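You operate a simulated robot arm through the tools that you are given. There is no shell and no other tool.

You run a simulated robot arm. Do the job below in one go: nothing can be reset, and whatever is moved stays where it is left.

Task
Charge the grey battery to full at the setting on its label, then disconnect it.
Fine: charger off first; black terminal off before red, both on the striped mat; lid shut.

It is judged by the outcome, as a careful person would: the job done as asked, and still so three seconds after it is handed in. It fails if anything else is knocked over, pushed out of place, dropped, spilled or broken. Lids that push on must go on centred and level and be pressed home; caps that screw on are set level and turned clockwise until they are tight.

Robot
A 7-joint arm with a two-finger parallel gripper, fixed in place. Base frame: the origin is on the floor under the middle of its stand, x ahead of it, y to its left, z up; the work surface is at about z = 80.6. Readings come in cm, degrees, newtons and seconds.
It reaches about 96.4 cm from its shoulder. Its first joint turns from -166.0 to 166.0 degrees. Payload 1.57 kg.
The TCP is the grasp point between the finger pads, 3 cm short of the fingertips. In the tool frame z runs along the fingers and y along their closing line. Largest opening 11 cm; finger width 2.4, thickness 1.2; the body of the gripper, 4.8 by 11.2 cm, starts 7.8 cm behind the TCP.
Orientation is that of the tool frame in the base frame, as a unit quaternion [w, x, y, z]. With the fingers straight down and closing along the base's y, the tool's x points along the base's -x, its y along +y and its z along -z.

Tools
- The arm moves only by the tool send_rows. Its argument "rows" is a list of rows, each an object (a shift or turn left out is 0, a gripper value left out holds the last) with "turn": the turn, a rotation vector about the tool's x, y, z in degrees, a list of three; "linear": the shift along the tool's x, y, z in mm, a list of three; "hand": the gripper command, from -1 (fully open) to 1 (shut), values between in proportion. In form: [{"turn": [rx, ry, rz], "linear": [tx, ty, tz], "hand": hand}, ...]. A call has 1 to 20 rows; each row is the pose to reach, as a shift and turn from the pose commanded when the call began, along the tool's axes at that moment. Rows are played at 5 a second. More than 5 cm and 8.6 degrees between two rows, or a gripper value outside its range, and nothing of the call is played. A pose out of reach is approached as far as the arm can. The call stops where the force on the tool passes 90 N (or 10 N more than at its start, if that is more) or the arm is blocked; 0.2 s more then pass. Each finger travels about 10.8 cm/s and halts on what it meets, pressing with about 28 N; the grip force reading is that of the motor and also rises with nothing between the fingers. The clock runs only during rows and for 0.2 s after the last one: add rows that repeat a pose to give the fingers time. It gives the time, the measured TCP pose, the force on the tool (base axes), the opening and the grip force at its end, in the units of the frame above (readings bear some noise), with the torque about the TCP (base axes, N m) and any sound that the robot's microphone picked up, and new pictures: "views" is both (left out), scene, wrist or none.
- Cameras (640 x 400 px; columns grow to the right, rows downward): "scene" is fixed at [4.98, -64.94, 145.78]; the picture's right is [0.56, -0.83, 0.00], its down [-0.52, -0.35, -0.78] and it looks along [0.64, 0.43, -0.63] (base axes); focal length 334 px, centre (320, 200). "wrist" rides on the gripper at [7, 1.6, -14.1] in the tool frame; the picture's right is [-0.23, 0.97, 0.00], its down [-0.86, -0.20, -0.48] and it looks along [-0.47, -0.11, 0.88] (tool axes); focal length 222 px, centre (320, 200). There is no depth. A picture from a camera that has moved, and an enlarged one, comes with that camera's place and axes in the base frame and with its lens.
- lift_body(by): slides the trunk up (or, below 0, down) by that many cm; the arm rides with it, the base frame stays. It gives what a move gives, with no picture.
- close_up(camera, box): a new picture of the part [left, top, right, bottom] of that camera's present view, enlarged. No time passes.
- close_job(): hands the job in; it is judged then, once.

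Places have to be worked out from the pictures, the camera data and where the tool is seen. Open the gripper and draw the arm clear of the work before you hand the job in, unless the task says otherwise.

The tools are called after ">>>" by a JSON object that holds its "fn" and its "kwargs". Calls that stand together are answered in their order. send_rows: Moves the arm, as the interface text tells. Its arguments: {"type":"object","properties":{"rows":{"type":"array"},"views":{"type":"string","enum":["both","scene","wrist","none"]}},"required":["rows"]} The other tools are called the same way: lift_body (by) moves the trunk up or down; close_up (camera, box) takes an enlarged picture of a part of a camera's view; close_job () hands the job in.

At the start:

```text
time: 0.0
ee_pos: [41.98, -58.59, 121.22]
orientation: [-0.017, -0.041, 0.999, 0.027]
force: [0.6, -0.1, 0.7]
moment: [-0.04, 0.01, 0.02]
gripper_width: 10.99
gripper_force: 0.1
trunk travel left (down, up): [-30.0, 31.0]
```

scene: 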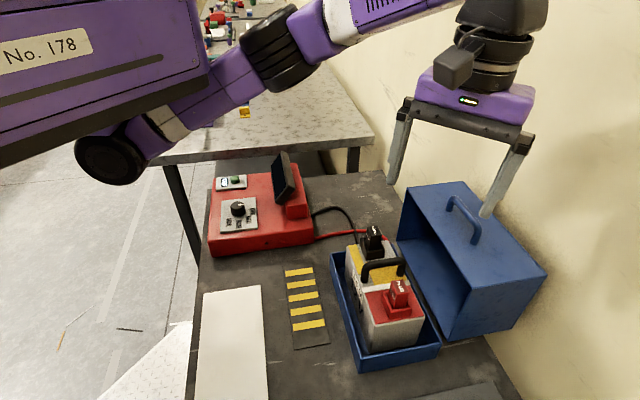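
wrist: 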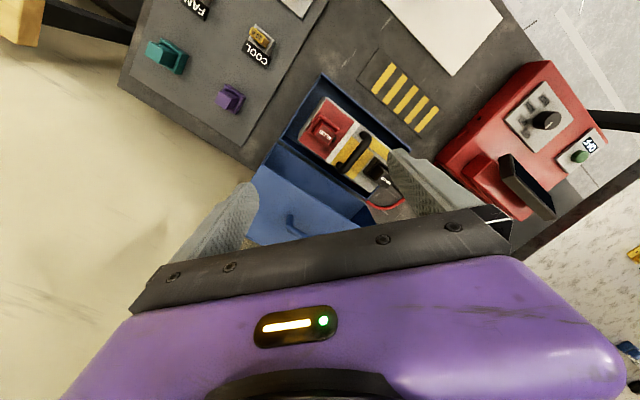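

I start by looking closely at the charger, the battery and its surroundings before moving anything.

>>> {"fn": "close_up", "kwargs": {"camera": "scene", "box": [200, 140, 330, 260]}}

>>> {"fn": "close_up", "kwargs": {"camera": "scene", "box": [320, 210, 450, 370]}}

>>> {"fn": "close_up", "kwargs": {"camera": "wrist", "box": [440, 50, 620, 230]}}

>>> {"fn": "close_up", "kwargs": {"camera": "wrist", "box": [260, 60, 460, 220]}}

>>> {"fn": "close_up", "kwargs": {"camera": "wrist", "box": [110, 0, 300, 120]}}

```text
3.33 times, centred on (265, 200) of scene
camera zoom: at [4.98, -64.94, 145.78], right [0.56, -0.83, 0.0], down [-0.52, -0.35, -0.78], along [0.64, 0.43, -0.63], focal length 1112 px, centre (503, 200)
```

zoom: 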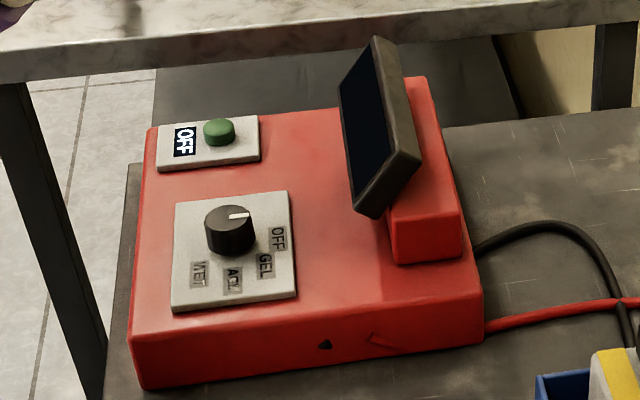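

```text
2.50 times, centred on (385, 290) of scene
camera zoom: at [4.98, -64.94, 145.78], right [0.56, -0.83, 0.0], down [-0.52, -0.35, -0.78], along [0.64, 0.43, -0.63], focal length 834 px, centre (158, -25)
```

zoom: 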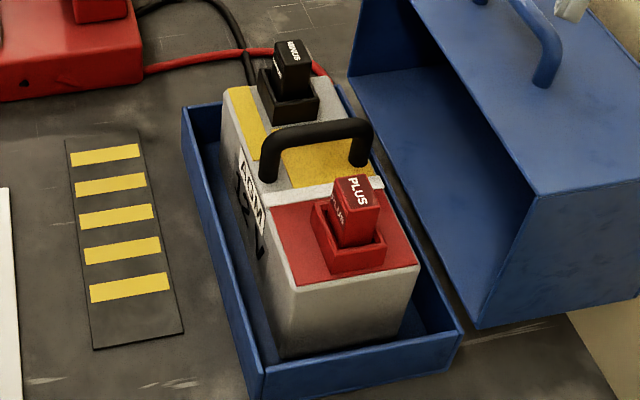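

```text
2.22 times, centred on (530, 140) of wrist
camera zoom: at [35.41, -58.3, 135.64], right [0.15, 0.99, 0.05], down [0.88, -0.15, 0.44], along [0.44, -0.03, -0.9], focal length 494 px, centre (-147, 333)
```

zoom: 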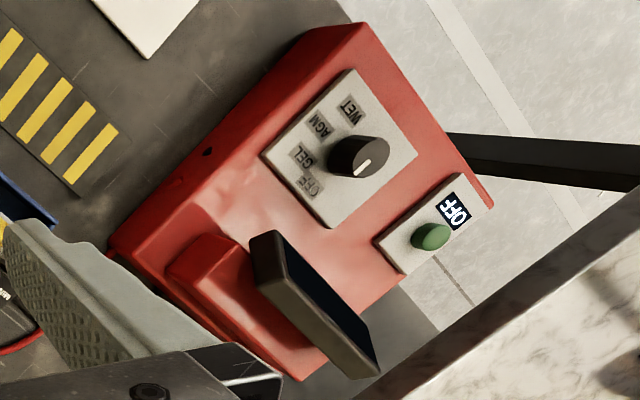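

```text
2.50 times, centred on (360, 140) of wrist
camera zoom: at [35.41, -58.3, 135.64], right [0.15, 0.99, 0.05], down [0.88, -0.15, 0.44], along [0.44, -0.03, -0.9], focal length 555 px, centre (220, 350)
```

zoom: 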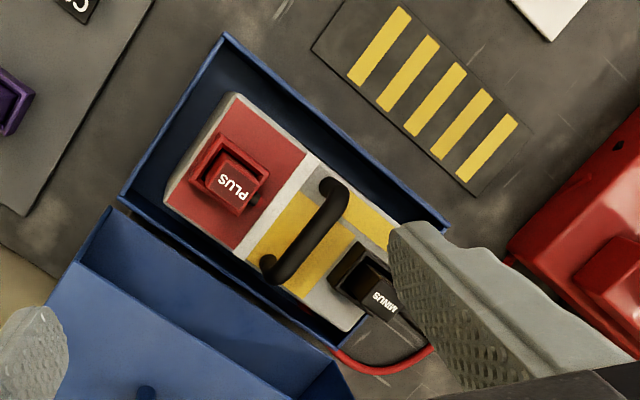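

```text
3.33 times, centred on (205, 60) of wrist
camera zoom: at [35.41, -58.3, 135.64], right [0.15, 0.99, 0.05], down [0.88, -0.15, 0.44], along [0.44, -0.03, -0.9], focal length 740 px, centre (703, 667)
```

zoom: 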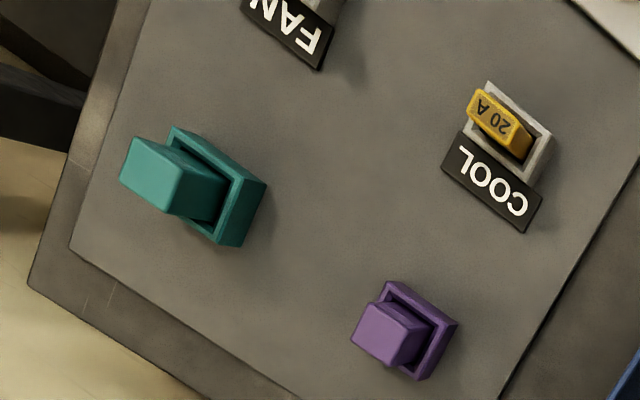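

Next I zoom in on the battery label, the dial pointer and the charger screen.

>>> {"fn": "close_up", "kwargs": {"camera": "scene", "box": [340, 230, 390, 330]}}

>>> {"fn": "close_up", "kwargs": {"camera": "scene", "box": [215, 190, 265, 235]}}

>>> {"fn": "close_up", "kwargs": {"camera": "scene", "box": [260, 140, 330, 215]}}

>>> {"fn": "close_up", "kwargs": {"camera": "wrist", "box": [500, 75, 610, 180]}}

>>> {"fn": "close_up", "kwargs": {"camera": "scene", "box": [370, 170, 560, 350]}}

```text
4.00 times, centred on (365, 280) of scene
camera zoom: at [4.98, -64.94, 145.78], right [0.56, -0.83, 0.0], down [-0.52, -0.35, -0.78], along [0.64, 0.43, -0.63], focal length 1335 px, centre (140, -120)
```

zoom: 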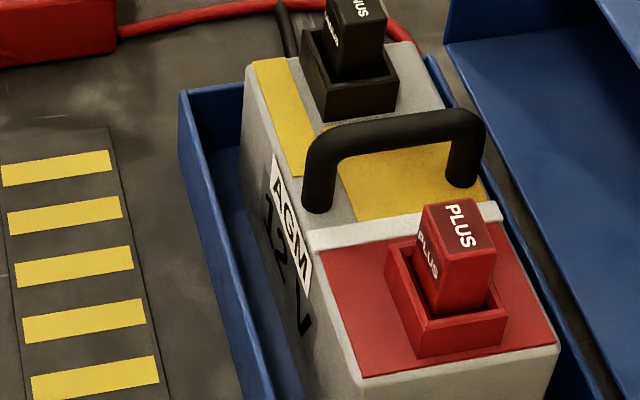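

```text
8.89 times, centred on (240, 212) of scene
camera zoom: at [4.98, -64.94, 145.78], right [0.56, -0.83, 0.0], down [-0.52, -0.35, -0.78], along [0.64, 0.43, -0.63], focal length 2966 px, centre (1031, 89)
```

zoom: 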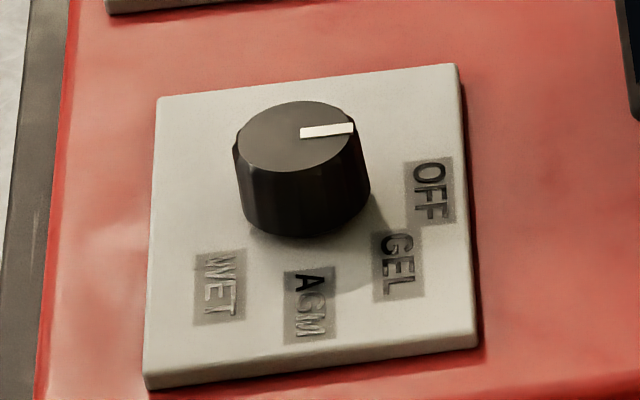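

```text
5.33 times, centred on (295, 178) of scene
camera zoom: at [4.98, -64.94, 145.78], right [0.56, -0.83, 0.0], down [-0.52, -0.35, -0.78], along [0.64, 0.43, -0.63], focal length 1780 px, centre (453, 320)
```

zoom: 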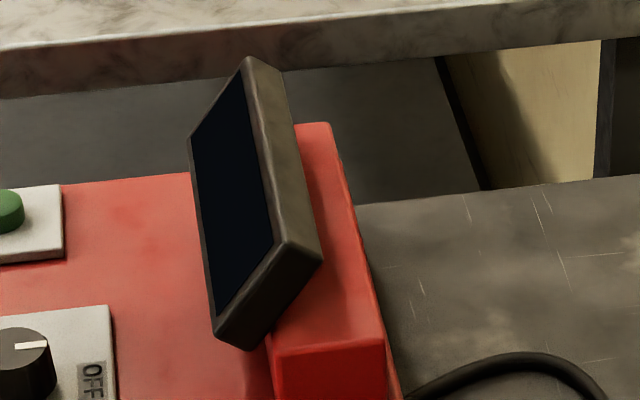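

```text
3.81 times, centred on (555, 128) of wrist
camera zoom: at [35.41, -58.3, 135.64], right [0.15, 0.99, 0.05], down [0.88, -0.15, 0.44], along [0.44, -0.03, -0.9], focal length 846 px, centre (-575, 476)
```

zoom: 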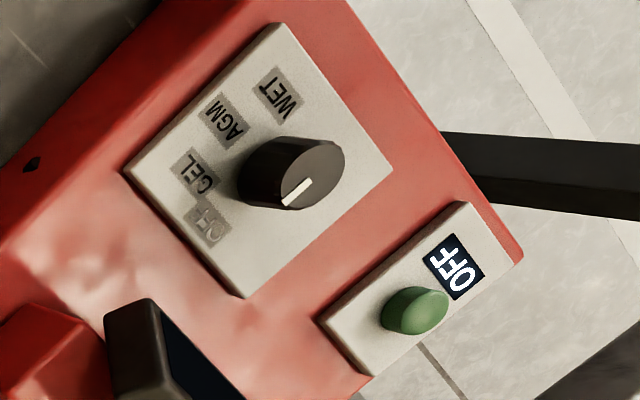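

```text
2.22 times, centred on (465, 260) of scene
camera zoom: at [4.98, -64.94, 145.78], right [0.56, -0.83, 0.0], down [-0.52, -0.35, -0.78], along [0.64, 0.43, -0.63], focal length 742 px, centre (-2, 67)
```

zoom: 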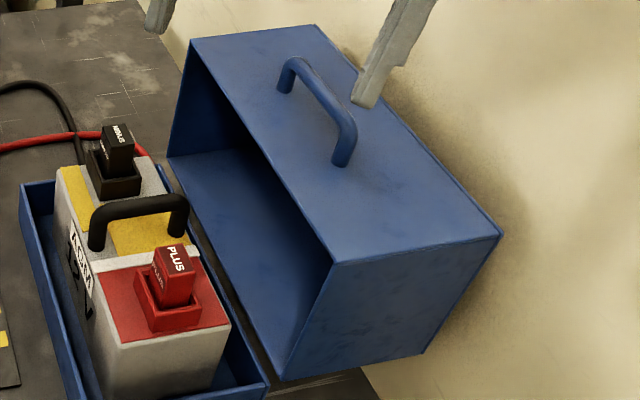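

The label reads AGM 12V. The charger's dial points to OFF and its state plate reads OFF. I estimate the knob at about (47, -11, 91), the green button at (57, -1, 90), MINUS at (52, -47, 98) and PLUS at (42, -57, 98). I'll start by moving part of the way toward the charger while levelling the tool, then look again.

>>> {"fn": "send_rows", "kwargs": {"rows": [{"turn": [0.4, -0.2, 0.6], "linear": [-9, 40, 0], "hand": -1}, {"turn": [0.8, -0.5, 1.2], "linear": [-18, 80, 2]}, {"turn": [1.2, -0.7, 1.8], "linear": [-27, 120, 5]}, {"turn": [1.6, -0.9, 2.4], "linear": [-36, 160, 8]}, {"turn": [2.0, -1.2, 3.0], "linear": [-45, 200, 10]}, {"turn": [2.4, -1.4, 3.6], "linear": [-50, 240, 12]}, {"turn": [2.8, -1.6, 4.2], "linear": [-55, 280, 14]}, {"turn": [3.2, -1.8, 4.7], "linear": [-60, 310, 16]}, {"turn": [3.2, -1.8, 4.7], "linear": [-60, 310, 16]}]}}

```text
time: 1.8
ee_pos: [45.39, -28.34, 121.0]
orientation: [-0.005, -0.023, 1.0, -0.008]
force: [-3.5, -13.7, 0.9]
moment: [2.25, -0.4, 1.32]
gripper_width: 10.99
gripper_force: 0.1
trunk travel left (down, up): [-30.0, 31.0]
stopped in row 9: the force on the tool passed its limit at 157 N (the readings are from after the stop); the commanded pose is now the measured one
camera wrist: at [38.42, -26.85, 135.31], right [0.18, 0.98, -0.02], down [0.87, -0.15, 0.47], along [0.46, -0.1, -0.88], focal length 222 px, centre (320, 200)
```

scene: 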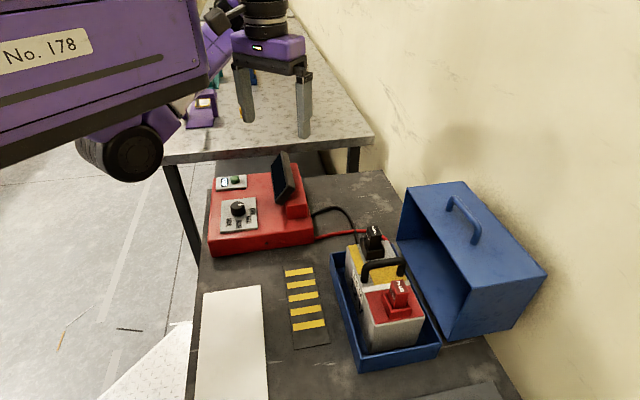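
wrist: 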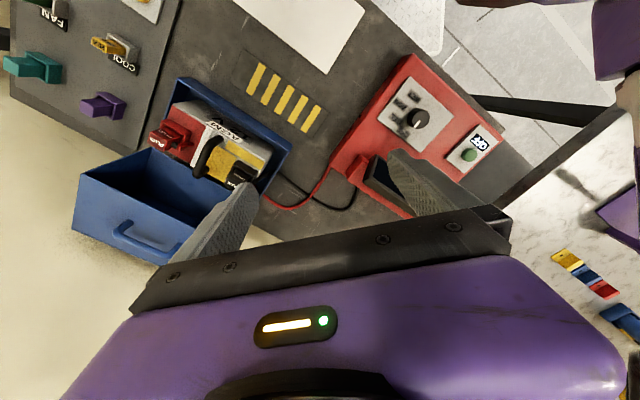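

The move stopped on a force spike of about 157 N even though nothing is near the fingers. I'll look for what touched before moving again.

>>> {"fn": "close_up", "kwargs": {"camera": "scene", "box": [150, 0, 340, 150]}}

>>> {"fn": "close_up", "kwargs": {"camera": "wrist", "box": [460, 0, 640, 400]}}

>>> {"fn": "send_rows", "kwargs": {"rows": [{"linear": [0, 0, 0]}, {"linear": [0, 0, 0]}], "views": "scene"}}

```text
2.67 times, centred on (245, 75) of scene
camera zoom: at [4.98, -64.94, 145.78], right [0.56, -0.83, 0.0], down [-0.52, -0.35, -0.78], along [0.64, 0.43, -0.63], focal length 890 px, centre (520, 533)
```

zoom: 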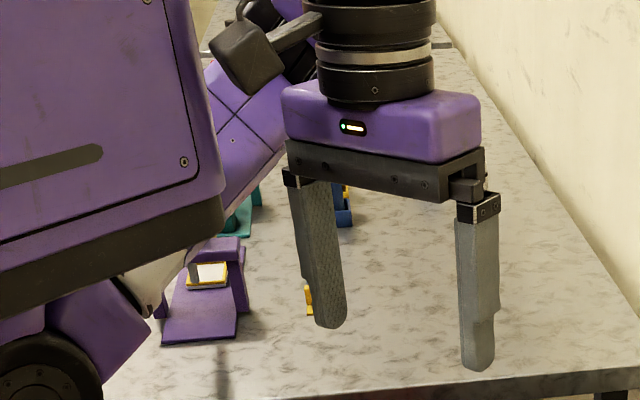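

```text
1.00 times, centred on (550, 200) of wrist (not enlarged: the box is as wide or as high as the picture)
camera zoom: at [38.42, -26.85, 135.31], right [0.18, 0.98, -0.02], down [0.87, -0.15, 0.47], along [0.46, -0.1, -0.88], focal length 222 px, centre (90, 200)
```

zoom: 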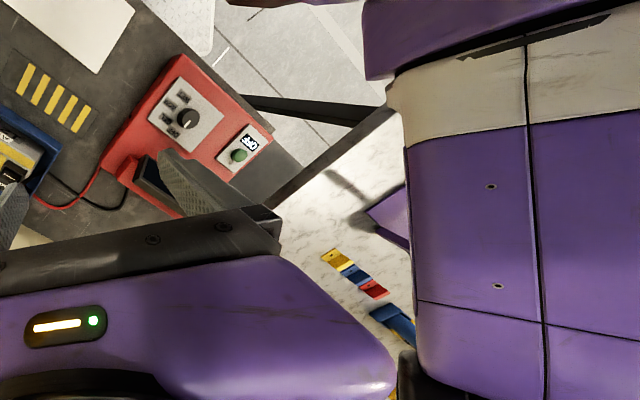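

```text
time: 2.4
ee_pos: [45.45, -28.29, 121.16]
orientation: [-0.005, -0.022, 1.0, -0.009]
force: [-5.2, -26.0, 2.0]
moment: [4.19, -0.5, 2.33]
gripper_width: 11.01
gripper_force: 0.1
trunk travel left (down, up): [-30.0, 31.0]
```

scene: 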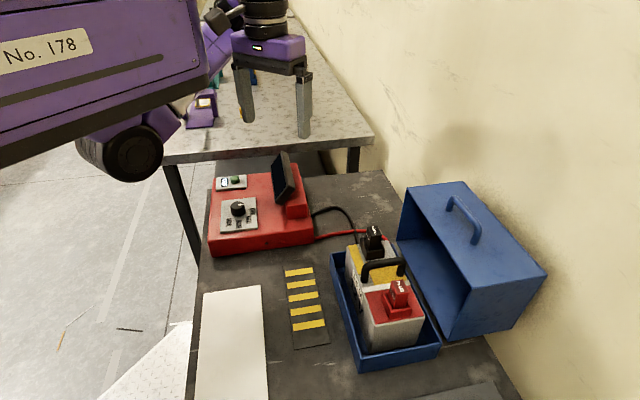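

It was self-contact: the gripper body is pressing against the arm's own folded forearm on its +y side, and no object is involved. I'll back off in -y and then raise the trunk so the forearm flattens out.

>>> {"fn": "send_rows", "kwargs": {"rows": [{"linear": [0, -30, 0]}, {"linear": [0, -60, 0]}, {"linear": [0, -60, 0]}], "views": "scene"}}

>>> {"fn": "lift_body", "kwargs": {"by": 15}}

```text
time: 3.2
ee_pos: [45.65, -34.29, 121.22]
orientation: [-0.005, -0.021, 1.0, -0.009]
force: [0.8, 0.3, 0.7]
moment: [-0.03, 0.02, -0.01]
gripper_width: 11.01
gripper_force: 0.1
trunk travel left (down, up): [-30.0, 31.0]
```

scene: 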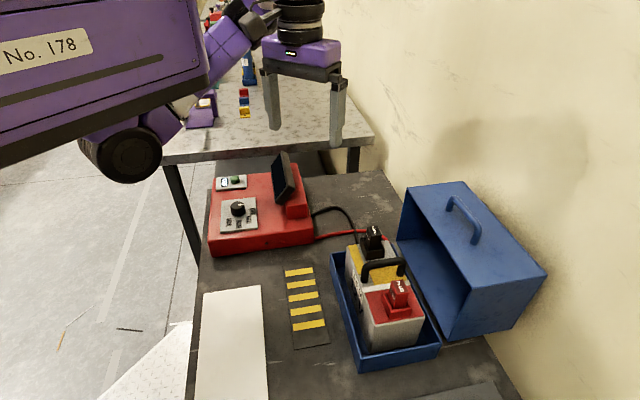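

```text
time: 5.0
ee_pos: [45.68, -34.33, 136.13]
orientation: [-0.004, -0.021, 1.0, -0.006]
force: [0.0, -0.1, 0.4]
moment: [0.02, -0.03, 0.0]
gripper_width: 11.01
gripper_force: 0.0
trunk travel left (down, up): [-45.0, 16.0]
```

Contact is released and the trunk is up 15 cm. Now I lower the hand straight down over the clear area between the charger and the tray, then check how the forearm lies.

>>> {"fn": "send_rows", "kwargs": {"rows": [{"linear": [0, 0, 40]}, {"linear": [0, 0, 80]}, {"linear": [0, 0, 120]}, {"linear": [0, 0, 160]}, {"linear": [0, 0, 200]}, {"linear": [0, 0, 220]}, {"linear": [0, 0, 220]}]}}

```text
time: 6.6
ee_pos: [45.34, -34.62, 114.14]
orientation: [-0.005, -0.021, 1.0, -0.007]
force: [0.4, -0.3, -0.3]
moment: [0.01, -0.01, 0.01]
gripper_width: 10.99
gripper_force: 0.1
trunk travel left (down, up): [-45.0, 16.0]
camera wrist: at [38.47, -33.19, 128.3], right [0.19, 0.98, -0.02], down [0.87, -0.16, 0.47], along [0.46, -0.1, -0.88], focal length 222 px, centre (320, 200)
```

scene: 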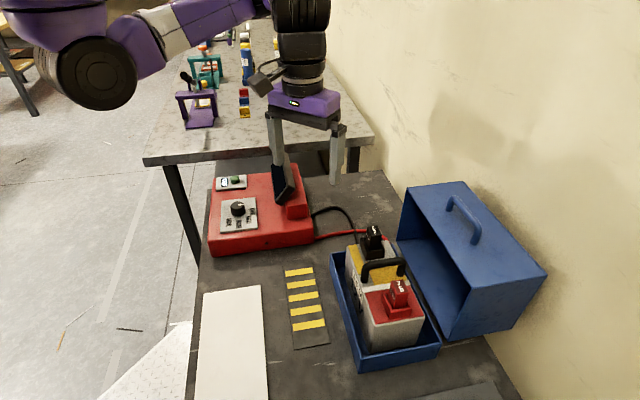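
wrist: 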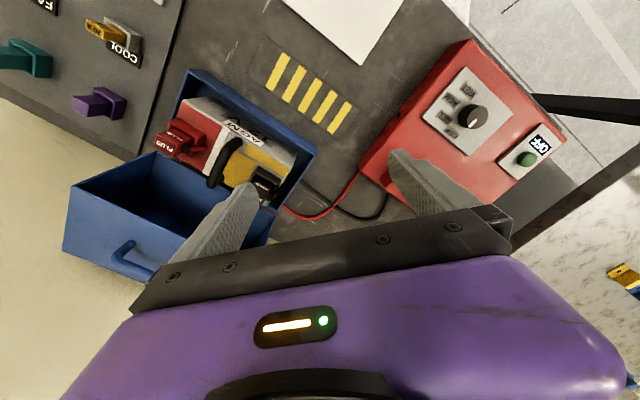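

With the forearm flat there is room. I move above the knob at about (47.3, -11.2), with the fingers' closing line turned 45° so there's room for a 90° clockwise turn afterwards.

>>> {"fn": "send_rows", "kwargs": {"rows": [{"turn": [-0.1, -0.1, -5.3], "linear": [-4, 30, 0]}, {"turn": [-0.1, -0.2, -10.6], "linear": [-8, 60, 0]}, {"turn": [-0.2, -0.3, -16], "linear": [-12, 90, 0]}, {"turn": [-0.3, -0.4, -21.3], "linear": [-16, 120, 5]}, {"turn": [-0.3, -0.5, -26.6], "linear": [-19, 150, 15]}, {"turn": [-0.4, -0.6, -32], "linear": [-22, 180, 30]}, {"turn": [-0.5, -0.8, -37.3], "linear": [-26, 210, 45]}, {"turn": [-0.5, -0.9, -42.6], "linear": [-29, 234, 58], "hand": -0.3}, {"turn": [-0.5, -0.9, -42.6], "linear": [-29, 234, 58]}, {"turn": [-0.5, -0.9, -42.6], "linear": [-29, 234, 58]}]}}

```text
time: 8.8
ee_pos: [53.72, -15.42, 109.77]
orientation: [0.0, -0.383, 0.924, 0.0]
force: [-0.2, -0.2, 0.3]
moment: [0.01, 0.0, -0.01]
gripper_width: 7.17
gripper_force: 0.1
out of reach, approached as far as the arm can: row 5, 6, 7, 8, 9, 10
trunk travel left (down, up): [-45.0, 16.0]
camera wrist: at [47.57, -19.31, 123.94], right [-0.53, 0.85, 0.0], down [0.75, 0.46, 0.48], along [0.41, 0.25, -0.88], focal length 222 px, centre (320, 200)
```

scene: 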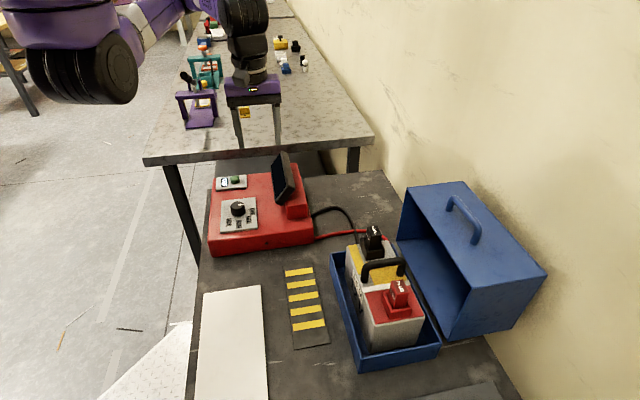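
wrist: 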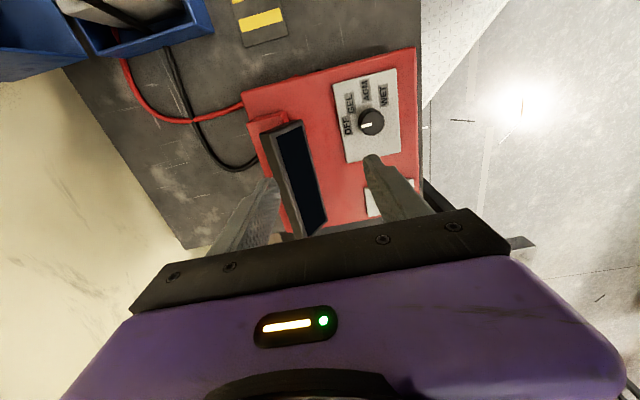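

The pose over the knob was slightly out of reach because the arm is folded too tightly at this height. I'll raise the trunk another 12 cm so the arm reaches downward more.

>>> {"fn": "lift_body", "kwargs": {"by": 12}}

>>> {"fn": "send_rows", "kwargs": {"rows": [{"linear": [0, 0, 0]}]}}

```text
time: 10.3
ee_pos: [53.58, -15.51, 121.58]
orientation: [0.0, -0.383, 0.924, 0.001]
force: [0.8, -0.5, -0.2]
moment: [-0.01, 0.0, 0.0]
gripper_width: 7.16
gripper_force: 0.1
trunk travel left (down, up): [-57.0, 4.0]
```

```text
time: 10.7
ee_pos: [53.65, -15.42, 121.76]
orientation: [0.0, -0.382, 0.924, 0.0]
force: [-0.9, 0.0, -0.1]
moment: [0.0, -0.02, -0.01]
gripper_width: 7.16
gripper_force: 0.1
trunk travel left (down, up): [-57.0, 4.0]
camera wrist: at [47.56, -19.33, 135.94], right [-0.53, 0.85, 0.0], down [0.75, 0.46, 0.48], along [0.41, 0.25, -0.88], focal length 222 px, centre (320, 200)
```

scene: 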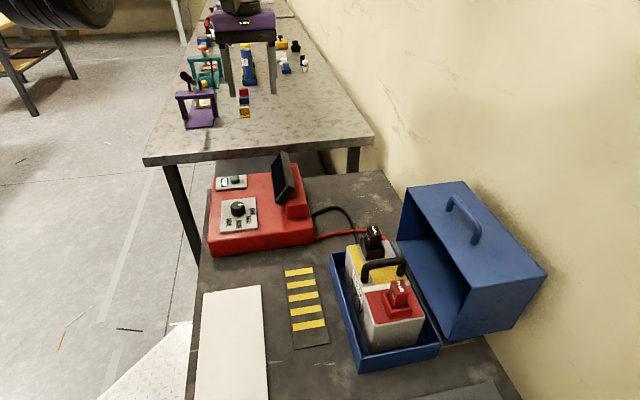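
wrist: 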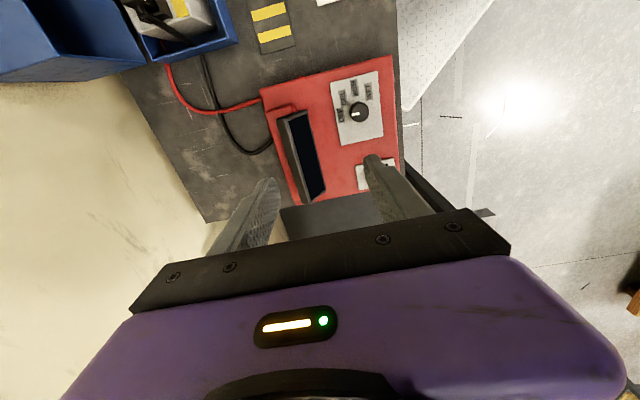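

The pose is held and the axes are clean, with the tool vertical at 45°. Now I move over the knob and down to z≈108.

>>> {"fn": "send_rows", "kwargs": {"rows": [{"linear": [4, 20, 35]}, {"linear": [8, 40, 70]}, {"linear": [12, 60, 105]}, {"linear": [15, 75, 137]}, {"linear": [15, 75, 137]}]}}

```text
time: 11.9
ee_pos: [52.88, -15.06, 105.81]
orientation: [0.001, -0.383, 0.924, 0.0]
force: [-0.8, -0.7, 0.1]
moment: [0.02, 0.0, 0.0]
gripper_width: 7.15
gripper_force: 0.1
out of reach, approached as far as the arm can: row 1, 2, 3, 4, 5
trunk travel left (down, up): [-57.0, 4.0]
camera wrist: at [46.76, -18.92, 119.89], right [-0.53, 0.85, 0.0], down [0.75, 0.46, 0.48], along [0.41, 0.25, -0.88], focal length 222 px, centre (320, 200)
```

scene: 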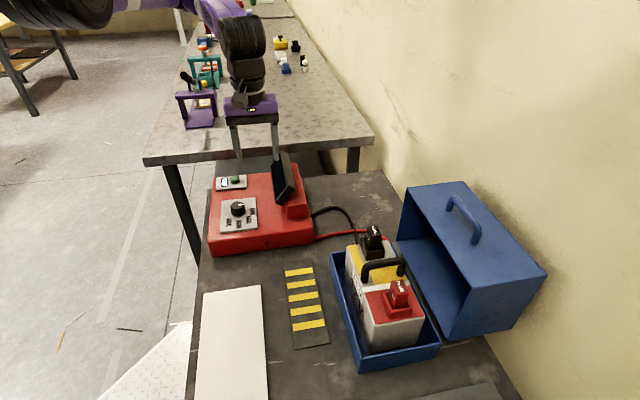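
wrist: 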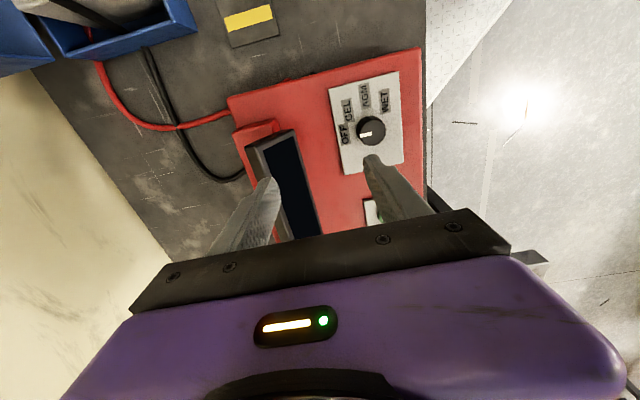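

The limit looks like a minimum radius of about 55 cm at this height. Lower down, with the trunk fully raised, the knob should come within reach. I'll raise the trunk the last 4 cm and look closely at the display and knob from here.

>>> {"fn": "lift_body", "kwargs": {"by": 4}}

>>> {"fn": "close_up", "kwargs": {"camera": "wrist", "box": [220, 30, 440, 250]}}

>>> {"fn": "close_up", "kwargs": {"camera": "scene", "box": [205, 80, 335, 240]}}

```text
time: 12.7
ee_pos: [52.9, -15.12, 109.7]
orientation: [0.0, -0.383, 0.924, 0.001]
force: [-0.1, 0.0, 0.5]
moment: [-0.03, 0.0, 0.01]
gripper_width: 7.13
gripper_force: 0.0
trunk travel left (down, up): [-61.0, 0.0]
```

```text
1.82 times, centred on (330, 140) of wrist
camera zoom: at [46.78, -18.92, 123.93], right [-0.53, 0.85, 0.0], down [0.75, 0.46, 0.48], along [0.41, 0.25, -0.88], focal length 404 px, centre (302, 309)
```

zoom: 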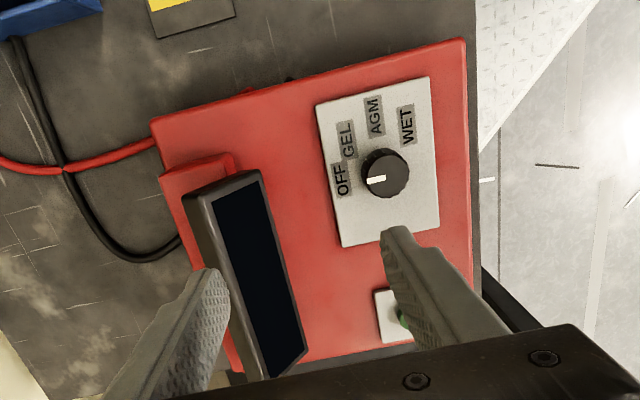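

```text
2.50 times, centred on (270, 160) of scene
camera zoom: at [4.98, -64.94, 145.78], right [0.56, -0.83, 0.0], down [-0.52, -0.35, -0.78], along [0.64, 0.43, -0.63], focal length 834 px, centre (445, 300)
```

zoom: 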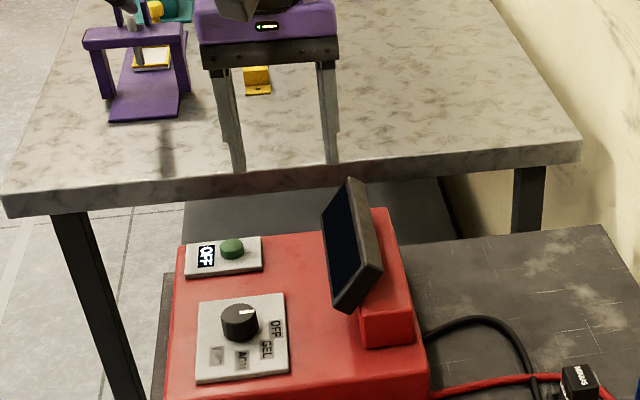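

The display face starts roughly 10 cm from the knob, on the far side, so I swing away from it first. Then I descend diagonally inward toward the knob as the reach limit relaxes.

>>> {"fn": "send_rows", "kwargs": {"rows": [{"linear": [-27, 17, 0], "hand": -0.5}, {"linear": [-53, 34, 0]}, {"linear": [-79, 50, 0]}, {"linear": [-65, 49, 33]}, {"linear": [-50, 48, 67]}, {"linear": [-33, 50, 95]}, {"linear": [-16, 52, 122]}, {"linear": [-16, 52, 122]}]}}

```text
time: 14.5
ee_pos: [50.52, -10.46, 97.55]
orientation: [0.0, -0.383, 0.924, 0.0]
force: [0.1, 0.3, -0.1]
moment: [-0.01, 0.0, -0.05]
gripper_width: 8.26
gripper_force: 0.0
out of reach, approached as far as the arm can: row 1, 2, 3, 4
trunk travel left (down, up): [-61.0, 0.0]
camera wrist: at [44.35, -14.19, 111.76], right [-0.53, 0.85, 0.0], down [0.75, 0.46, 0.48], along [0.41, 0.25, -0.88], focal length 222 px, centre (320, 200)
```

scene: 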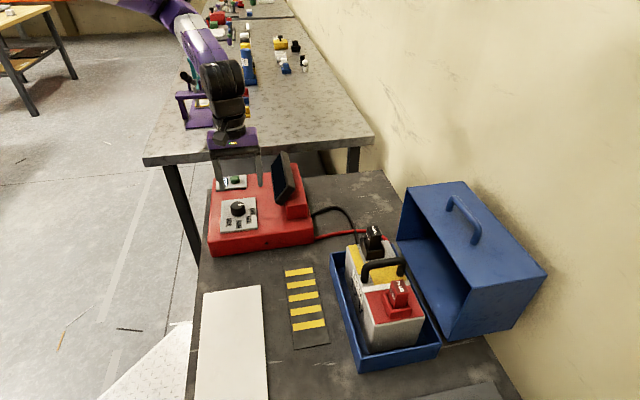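
wrist: 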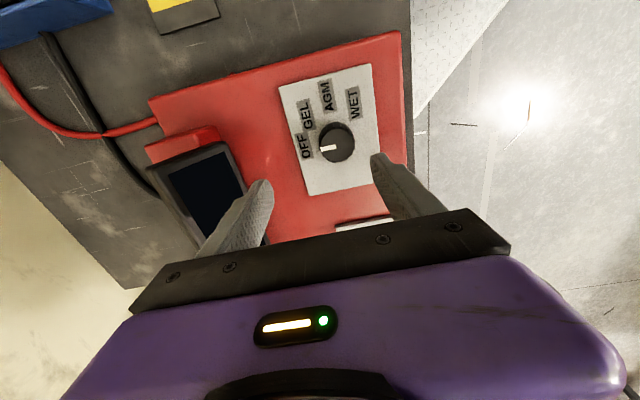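

I reached (50.5, -10.5, 97.6), just outside the knob. I'll zoom in for a precise fix on its centre.

>>> {"fn": "close_up", "kwargs": {"camera": "wrist", "box": [270, 60, 400, 200]}}

>>> {"fn": "close_up", "kwargs": {"camera": "scene", "box": [200, 120, 300, 240]}}

```text
2.86 times, centred on (335, 130) of wrist
camera zoom: at [44.35, -14.19, 111.76], right [-0.53, 0.85, 0.0], down [0.75, 0.46, 0.48], along [0.41, 0.25, -0.88], focal length 635 px, centre (277, 400)
```

zoom: 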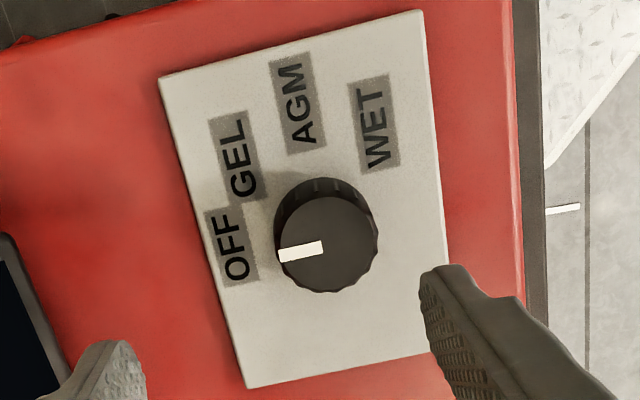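

```text
3.33 times, centred on (250, 180) of scene
camera zoom: at [4.98, -64.94, 145.78], right [0.56, -0.83, 0.0], down [-0.52, -0.35, -0.78], along [0.64, 0.43, -0.63], focal length 1112 px, centre (553, 267)
```

zoom: 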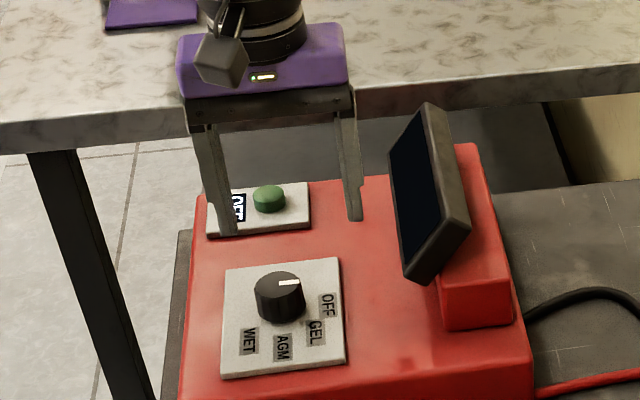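

Combining both cameras, the knob top is at about (48.25, -10.0, 90). I move to z≈94, so the tips stay just above the knob, centred as well as the reach allows, and check again.

>>> {"fn": "send_rows", "kwargs": {"rows": [{"linear": [5, 8, 10]}, {"linear": [9, 14, 20]}, {"linear": [12, 18, 30]}, {"linear": [13, 19, 36]}, {"linear": [13, 19, 36]}]}}

>>> {"fn": "close_up", "kwargs": {"camera": "wrist", "box": [240, 60, 420, 210]}}

>>> {"fn": "close_up", "kwargs": {"camera": "scene", "box": [200, 150, 290, 240]}}

```text
time: 15.7
ee_pos: [48.04, -9.78, 93.89]
orientation: [0.0, -0.383, 0.924, 0.0]
force: [-0.2, -0.8, 1.2]
moment: [0.02, -0.01, 0.01]
gripper_width: 8.25
gripper_force: 0.0
trunk travel left (down, up): [-61.0, 0.0]
camera wrist: at [41.97, -13.7, 108.17], right [-0.53, 0.85, 0.0], down [0.75, 0.46, 0.48], along [0.41, 0.25, -0.88], focal length 222 px, centre (320, 200)
```

scene: 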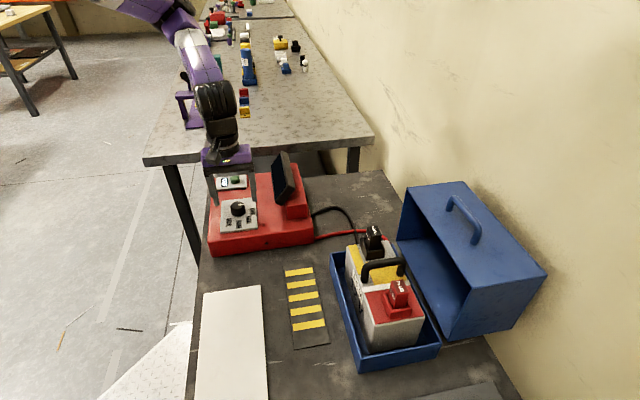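
wrist: 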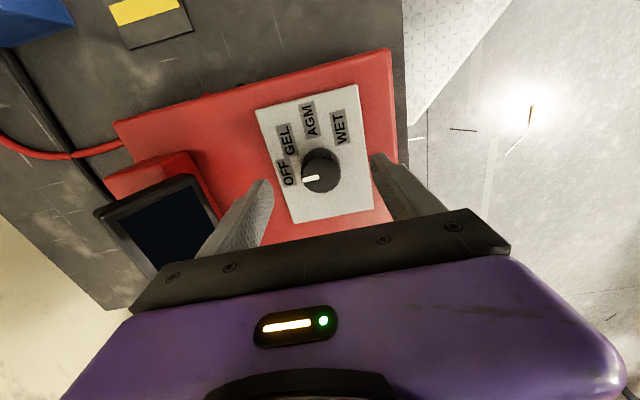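

```text
2.67 times, centred on (330, 135) of wrist
camera zoom: at [41.97, -13.7, 108.17], right [-0.53, 0.85, 0.0], down [0.75, 0.46, 0.48], along [0.41, 0.25, -0.88], focal length 592 px, centre (293, 373)
```

zoom: 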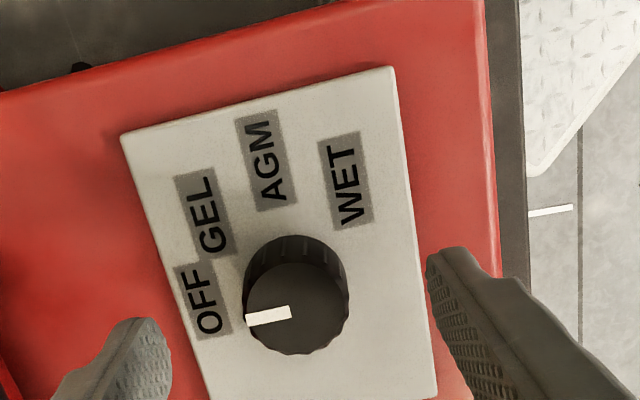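

```text
4.44 times, centred on (245, 195) of scene
camera zoom: at [4.98, -64.94, 145.78], right [0.56, -0.83, 0.0], down [-0.52, -0.35, -0.78], along [0.64, 0.43, -0.63], focal length 1483 px, centre (653, 222)
```

zoom: 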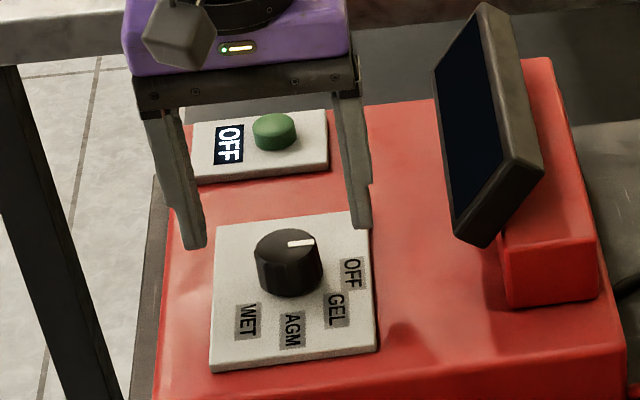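

The knob lies within a few millimetres of the grip centre. Before gripping, I test in free space, with the tips just above the knob, that the full 90° clockwise yaw is reachable here.

>>> {"fn": "send_rows", "kwargs": {"rows": [{"turn": [0, 0, 8], "linear": [0, -2, 0]}, {"turn": [0, 0, 16], "linear": [0, -2, 0]}, {"turn": [0, 0, 24], "linear": [0, -2, 0]}, {"turn": [0, 0, 32], "linear": [0, -2, 0]}, {"turn": [0, 0, 40], "linear": [0, -2, 0]}, {"turn": [0, 0, 48], "linear": [0, -2, 0]}, {"turn": [0, 0, 56], "linear": [0, -2, 0]}, {"turn": [0, 0, 64], "linear": [0, -2, 0]}, {"turn": [0, 0, 72], "linear": [0, -2, 0]}, {"turn": [0, 0, 80], "linear": [0, -2, 0]}, {"turn": [0, 0, 88], "linear": [0, -2, 0]}, {"turn": [0, 0, 94], "linear": [0, -2, 0]}, {"turn": [0, 0, 94], "linear": [0, -2, 0]}]}}

>>> {"fn": "close_up", "kwargs": {"camera": "wrist", "box": [240, 60, 420, 210]}}

>>> {"fn": "close_up", "kwargs": {"camera": "scene", "box": [200, 150, 290, 240]}}

```text
time: 18.5
ee_pos: [48.26, -10.19, 93.94]
orientation: [0.0, 0.415, 0.91, 0.0]
force: [0.0, 0.2, 0.1]
moment: [-0.01, -0.01, 0.02]
gripper_width: 8.24
gripper_force: 0.1
trunk travel left (down, up): [-61.0, 0.0]
camera wrist: at [44.82, -3.74, 108.16], right [0.88, 0.47, 0.0], down [0.41, -0.78, 0.48], along [0.22, -0.42, -0.88], focal length 222 px, centre (320, 200)
```

scene: 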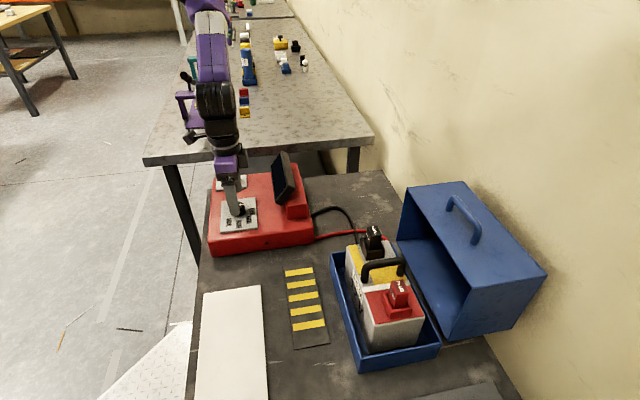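
wrist: 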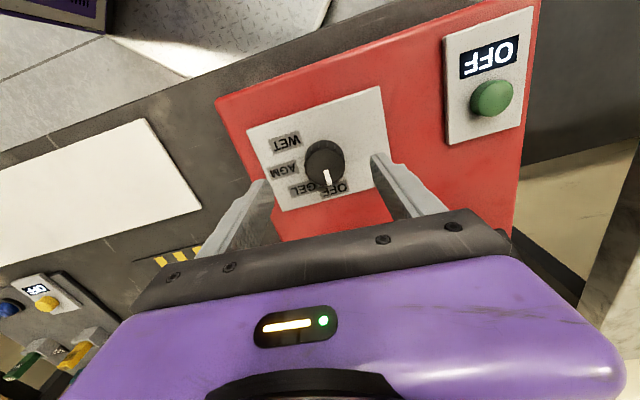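

```text
2.67 times, centred on (330, 135) of wrist
camera zoom: at [44.82, -3.74, 108.16], right [0.88, 0.47, 0.0], down [0.41, -0.78, 0.48], along [0.22, -0.42, -0.88], focal length 592 px, centre (293, 373)
```

zoom: 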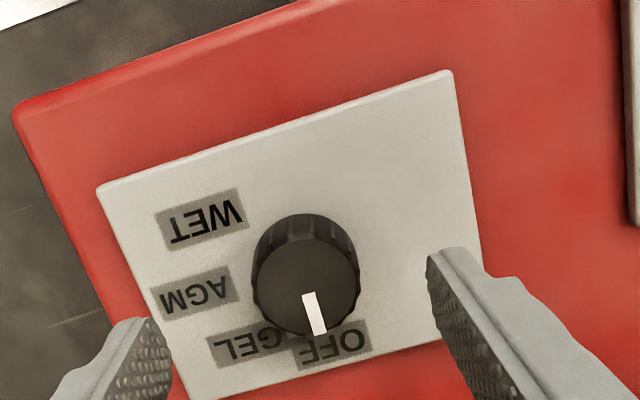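

```text
4.44 times, centred on (245, 195) of scene
camera zoom: at [4.98, -64.94, 145.78], right [0.56, -0.83, 0.0], down [-0.52, -0.35, -0.78], along [0.64, 0.43, -0.63], focal length 1483 px, centre (653, 222)
```

zoom: 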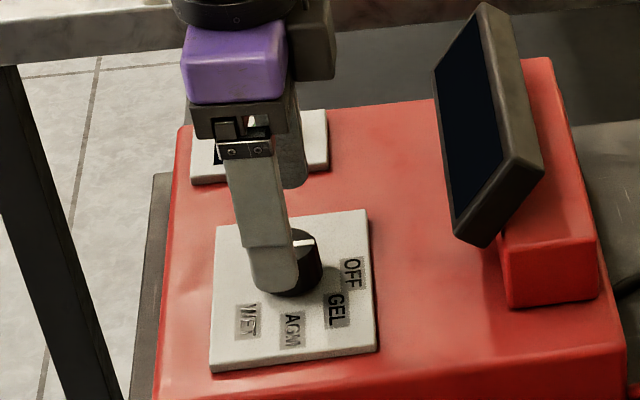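

The full yaw is reachable. Averaging the two yaw views gives the knob axis at (48.33, -9.55) with its top at about z 89.8. I rotate back to +45°, centre on the knob and descend so the tips are at z≈88.4.

>>> {"fn": "send_rows", "kwargs": {"rows": [{"turn": [0, 0, -8], "linear": [1, 1, 0]}, {"turn": [0, 0, -16], "linear": [2, 2, 0]}, {"turn": [0, 0, -24], "linear": [3, 3, 0]}, {"turn": [0, 0, -32], "linear": [4, 4, 0]}, {"turn": [0, 0, -40], "linear": [4.4, 4.7, 0]}, {"turn": [0, 0, -48], "linear": [4.4, 4.7, 0]}, {"turn": [0, 0, -56], "linear": [4.4, 4.7, 0]}, {"turn": [0, 0, -64], "linear": [4.4, 4.7, 0]}, {"turn": [0, 0, -72], "linear": [4.4, 4.7, 0]}, {"turn": [0, 0, -80], "linear": [4.4, 4.7, 0]}, {"turn": [0, 0, -88], "linear": [4.4, 4.7, 0]}, {"turn": [0, 0, -94], "linear": [4.4, 4.7, 0]}, {"turn": [0, 0, -94], "linear": [4.4, 4.7, 8]}, {"turn": [0, 0, -94], "linear": [4.4, 4.7, 16]}, {"turn": [0, 0, -94], "linear": [4.4, 4.7, 25]}, {"turn": [0, 0, -94], "linear": [4.4, 4.7, 25]}]}}

>>> {"fn": "close_up", "kwargs": {"camera": "wrist", "box": [240, 60, 420, 240]}}

>>> {"fn": "close_up", "kwargs": {"camera": "scene", "box": [200, 150, 290, 240]}}

```text
time: 21.9
ee_pos: [48.21, -9.39, 91.46]
orientation: [0.0, -0.383, 0.924, 0.0]
force: [-0.1, 0.4, -0.1]
moment: [-0.01, 0.04, 0.0]
gripper_width: 8.23
gripper_force: 0.1
trunk travel left (down, up): [-61.0, 0.0]
camera wrist: at [42.11, -13.22, 105.62], right [-0.53, 0.85, 0.0], down [0.75, 0.46, 0.48], along [0.41, 0.25, -0.88], focal length 222 px, centre (320, 200)
```

scene: 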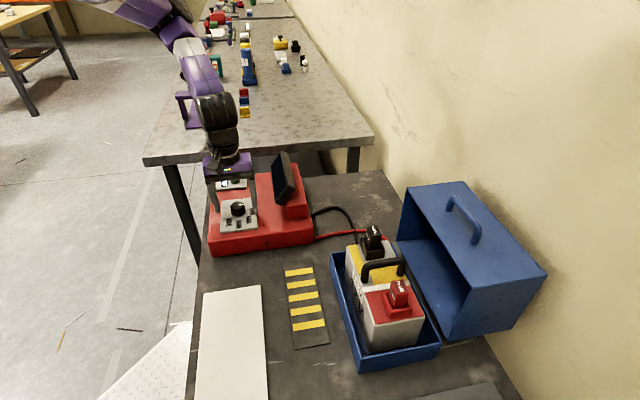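
wrist: 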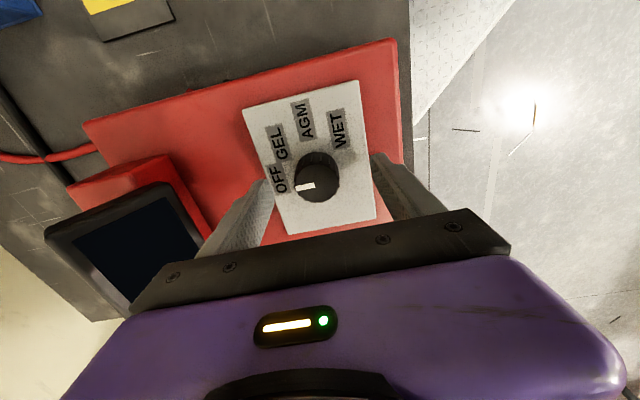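

```text
2.22 times, centred on (330, 150) of wrist
camera zoom: at [42.11, -13.22, 105.62], right [-0.53, 0.85, 0.0], down [0.75, 0.46, 0.48], along [0.41, 0.25, -0.88], focal length 494 px, centre (298, 311)
```

zoom: 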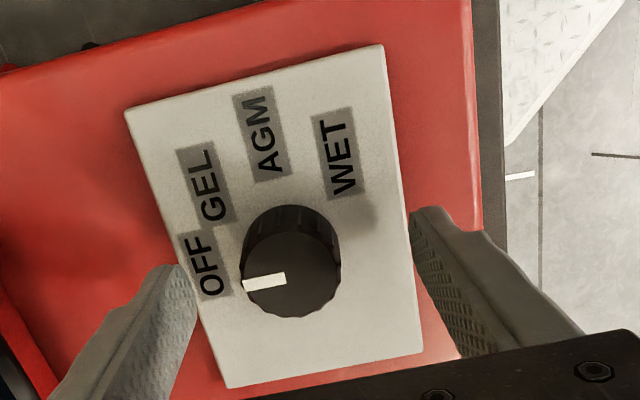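

```text
4.44 times, centred on (245, 195) of scene
camera zoom: at [4.98, -64.94, 145.78], right [0.56, -0.83, 0.0], down [-0.52, -0.35, -0.78], along [0.64, 0.43, -0.63], focal length 1483 px, centre (653, 222)
```

zoom: 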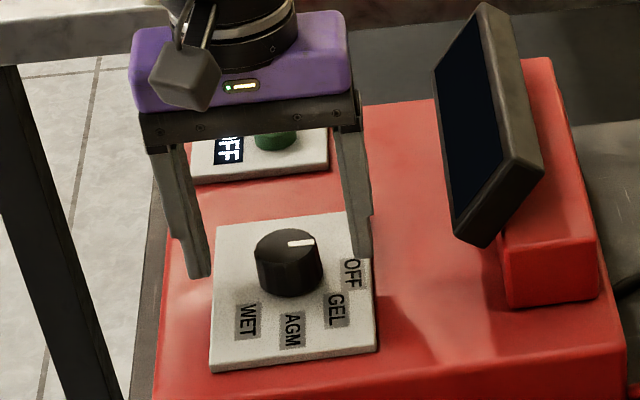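

The tips straddle the knob, which sits about 0.5 cm toward the display side of the grip centre. I shift over by that amount, then close gently on it.

>>> {"fn": "send_rows", "kwargs": {"rows": [{"linear": [0, -2.5, 0]}, {"linear": [0, -4.5, 0]}, {"linear": [0, -4.5, 0], "hand": -0.2}, {"linear": [0, -4.5, 0], "hand": 0.1}, {"linear": [0, -4.5, 0], "hand": 0.3}, {"linear": [0, -4.5, 0], "hand": 0.5}, {"linear": [0, -4.5, 0], "hand": 0.7}, {"linear": [0, -4.5, 0], "hand": 0.7}]}}

>>> {"fn": "close_up", "kwargs": {"camera": "wrist", "box": [240, 60, 420, 240]}}

>>> {"fn": "close_up", "kwargs": {"camera": "scene", "box": [200, 150, 290, 240]}}

```text
time: 23.7
ee_pos: [48.37, -9.63, 91.52]
orientation: [-0.002, -0.383, 0.924, 0.002]
force: [-10.1, 12.2, 0.3]
moment: [0.66, 0.27, -0.01]
gripper_width: 3.67
gripper_force: 43.3
trunk travel left (down, up): [-61.0, 0.0]
camera wrist: at [42.36, -13.43, 105.65], right [-0.53, 0.85, 0.0], down [0.75, 0.46, 0.48], along [0.4, 0.26, -0.88], focal length 222 px, centre (320, 200)
```

scene: 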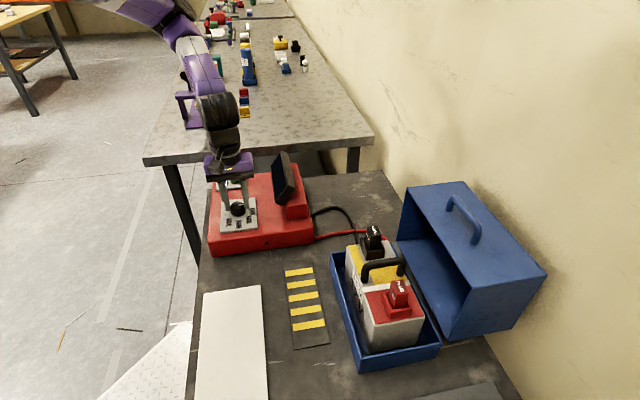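
wrist: 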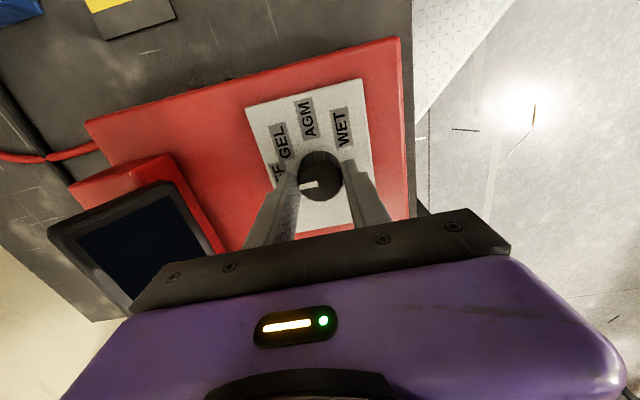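

```text
2.22 times, centred on (330, 150) of wrist
camera zoom: at [42.36, -13.43, 105.65], right [-0.53, 0.85, 0.0], down [0.75, 0.46, 0.48], along [0.4, 0.26, -0.88], focal length 494 px, centre (298, 311)
```

zoom: 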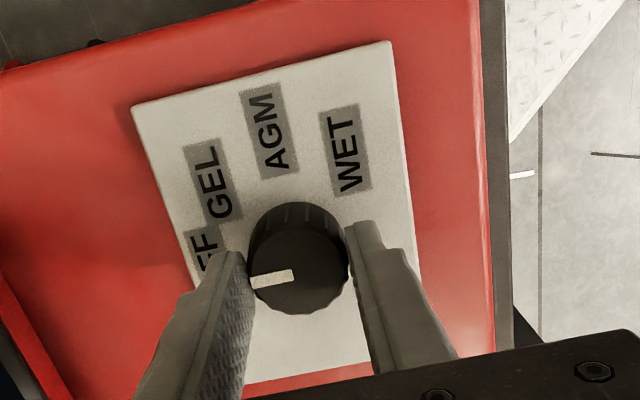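

```text
4.44 times, centred on (245, 195) of scene
camera zoom: at [4.98, -64.94, 145.78], right [0.56, -0.83, 0.0], down [-0.52, -0.35, -0.78], along [0.64, 0.43, -0.63], focal length 1483 px, centre (653, 222)
```

zoom: 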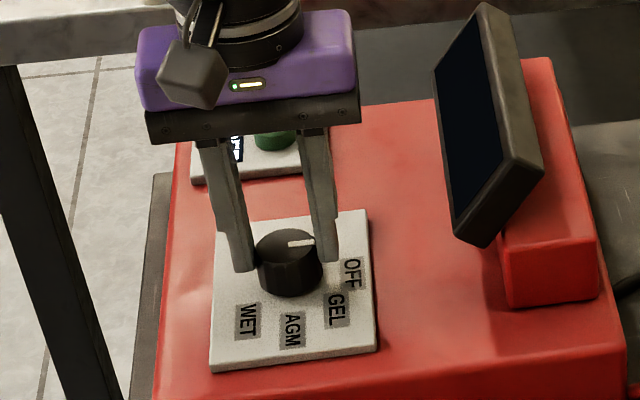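

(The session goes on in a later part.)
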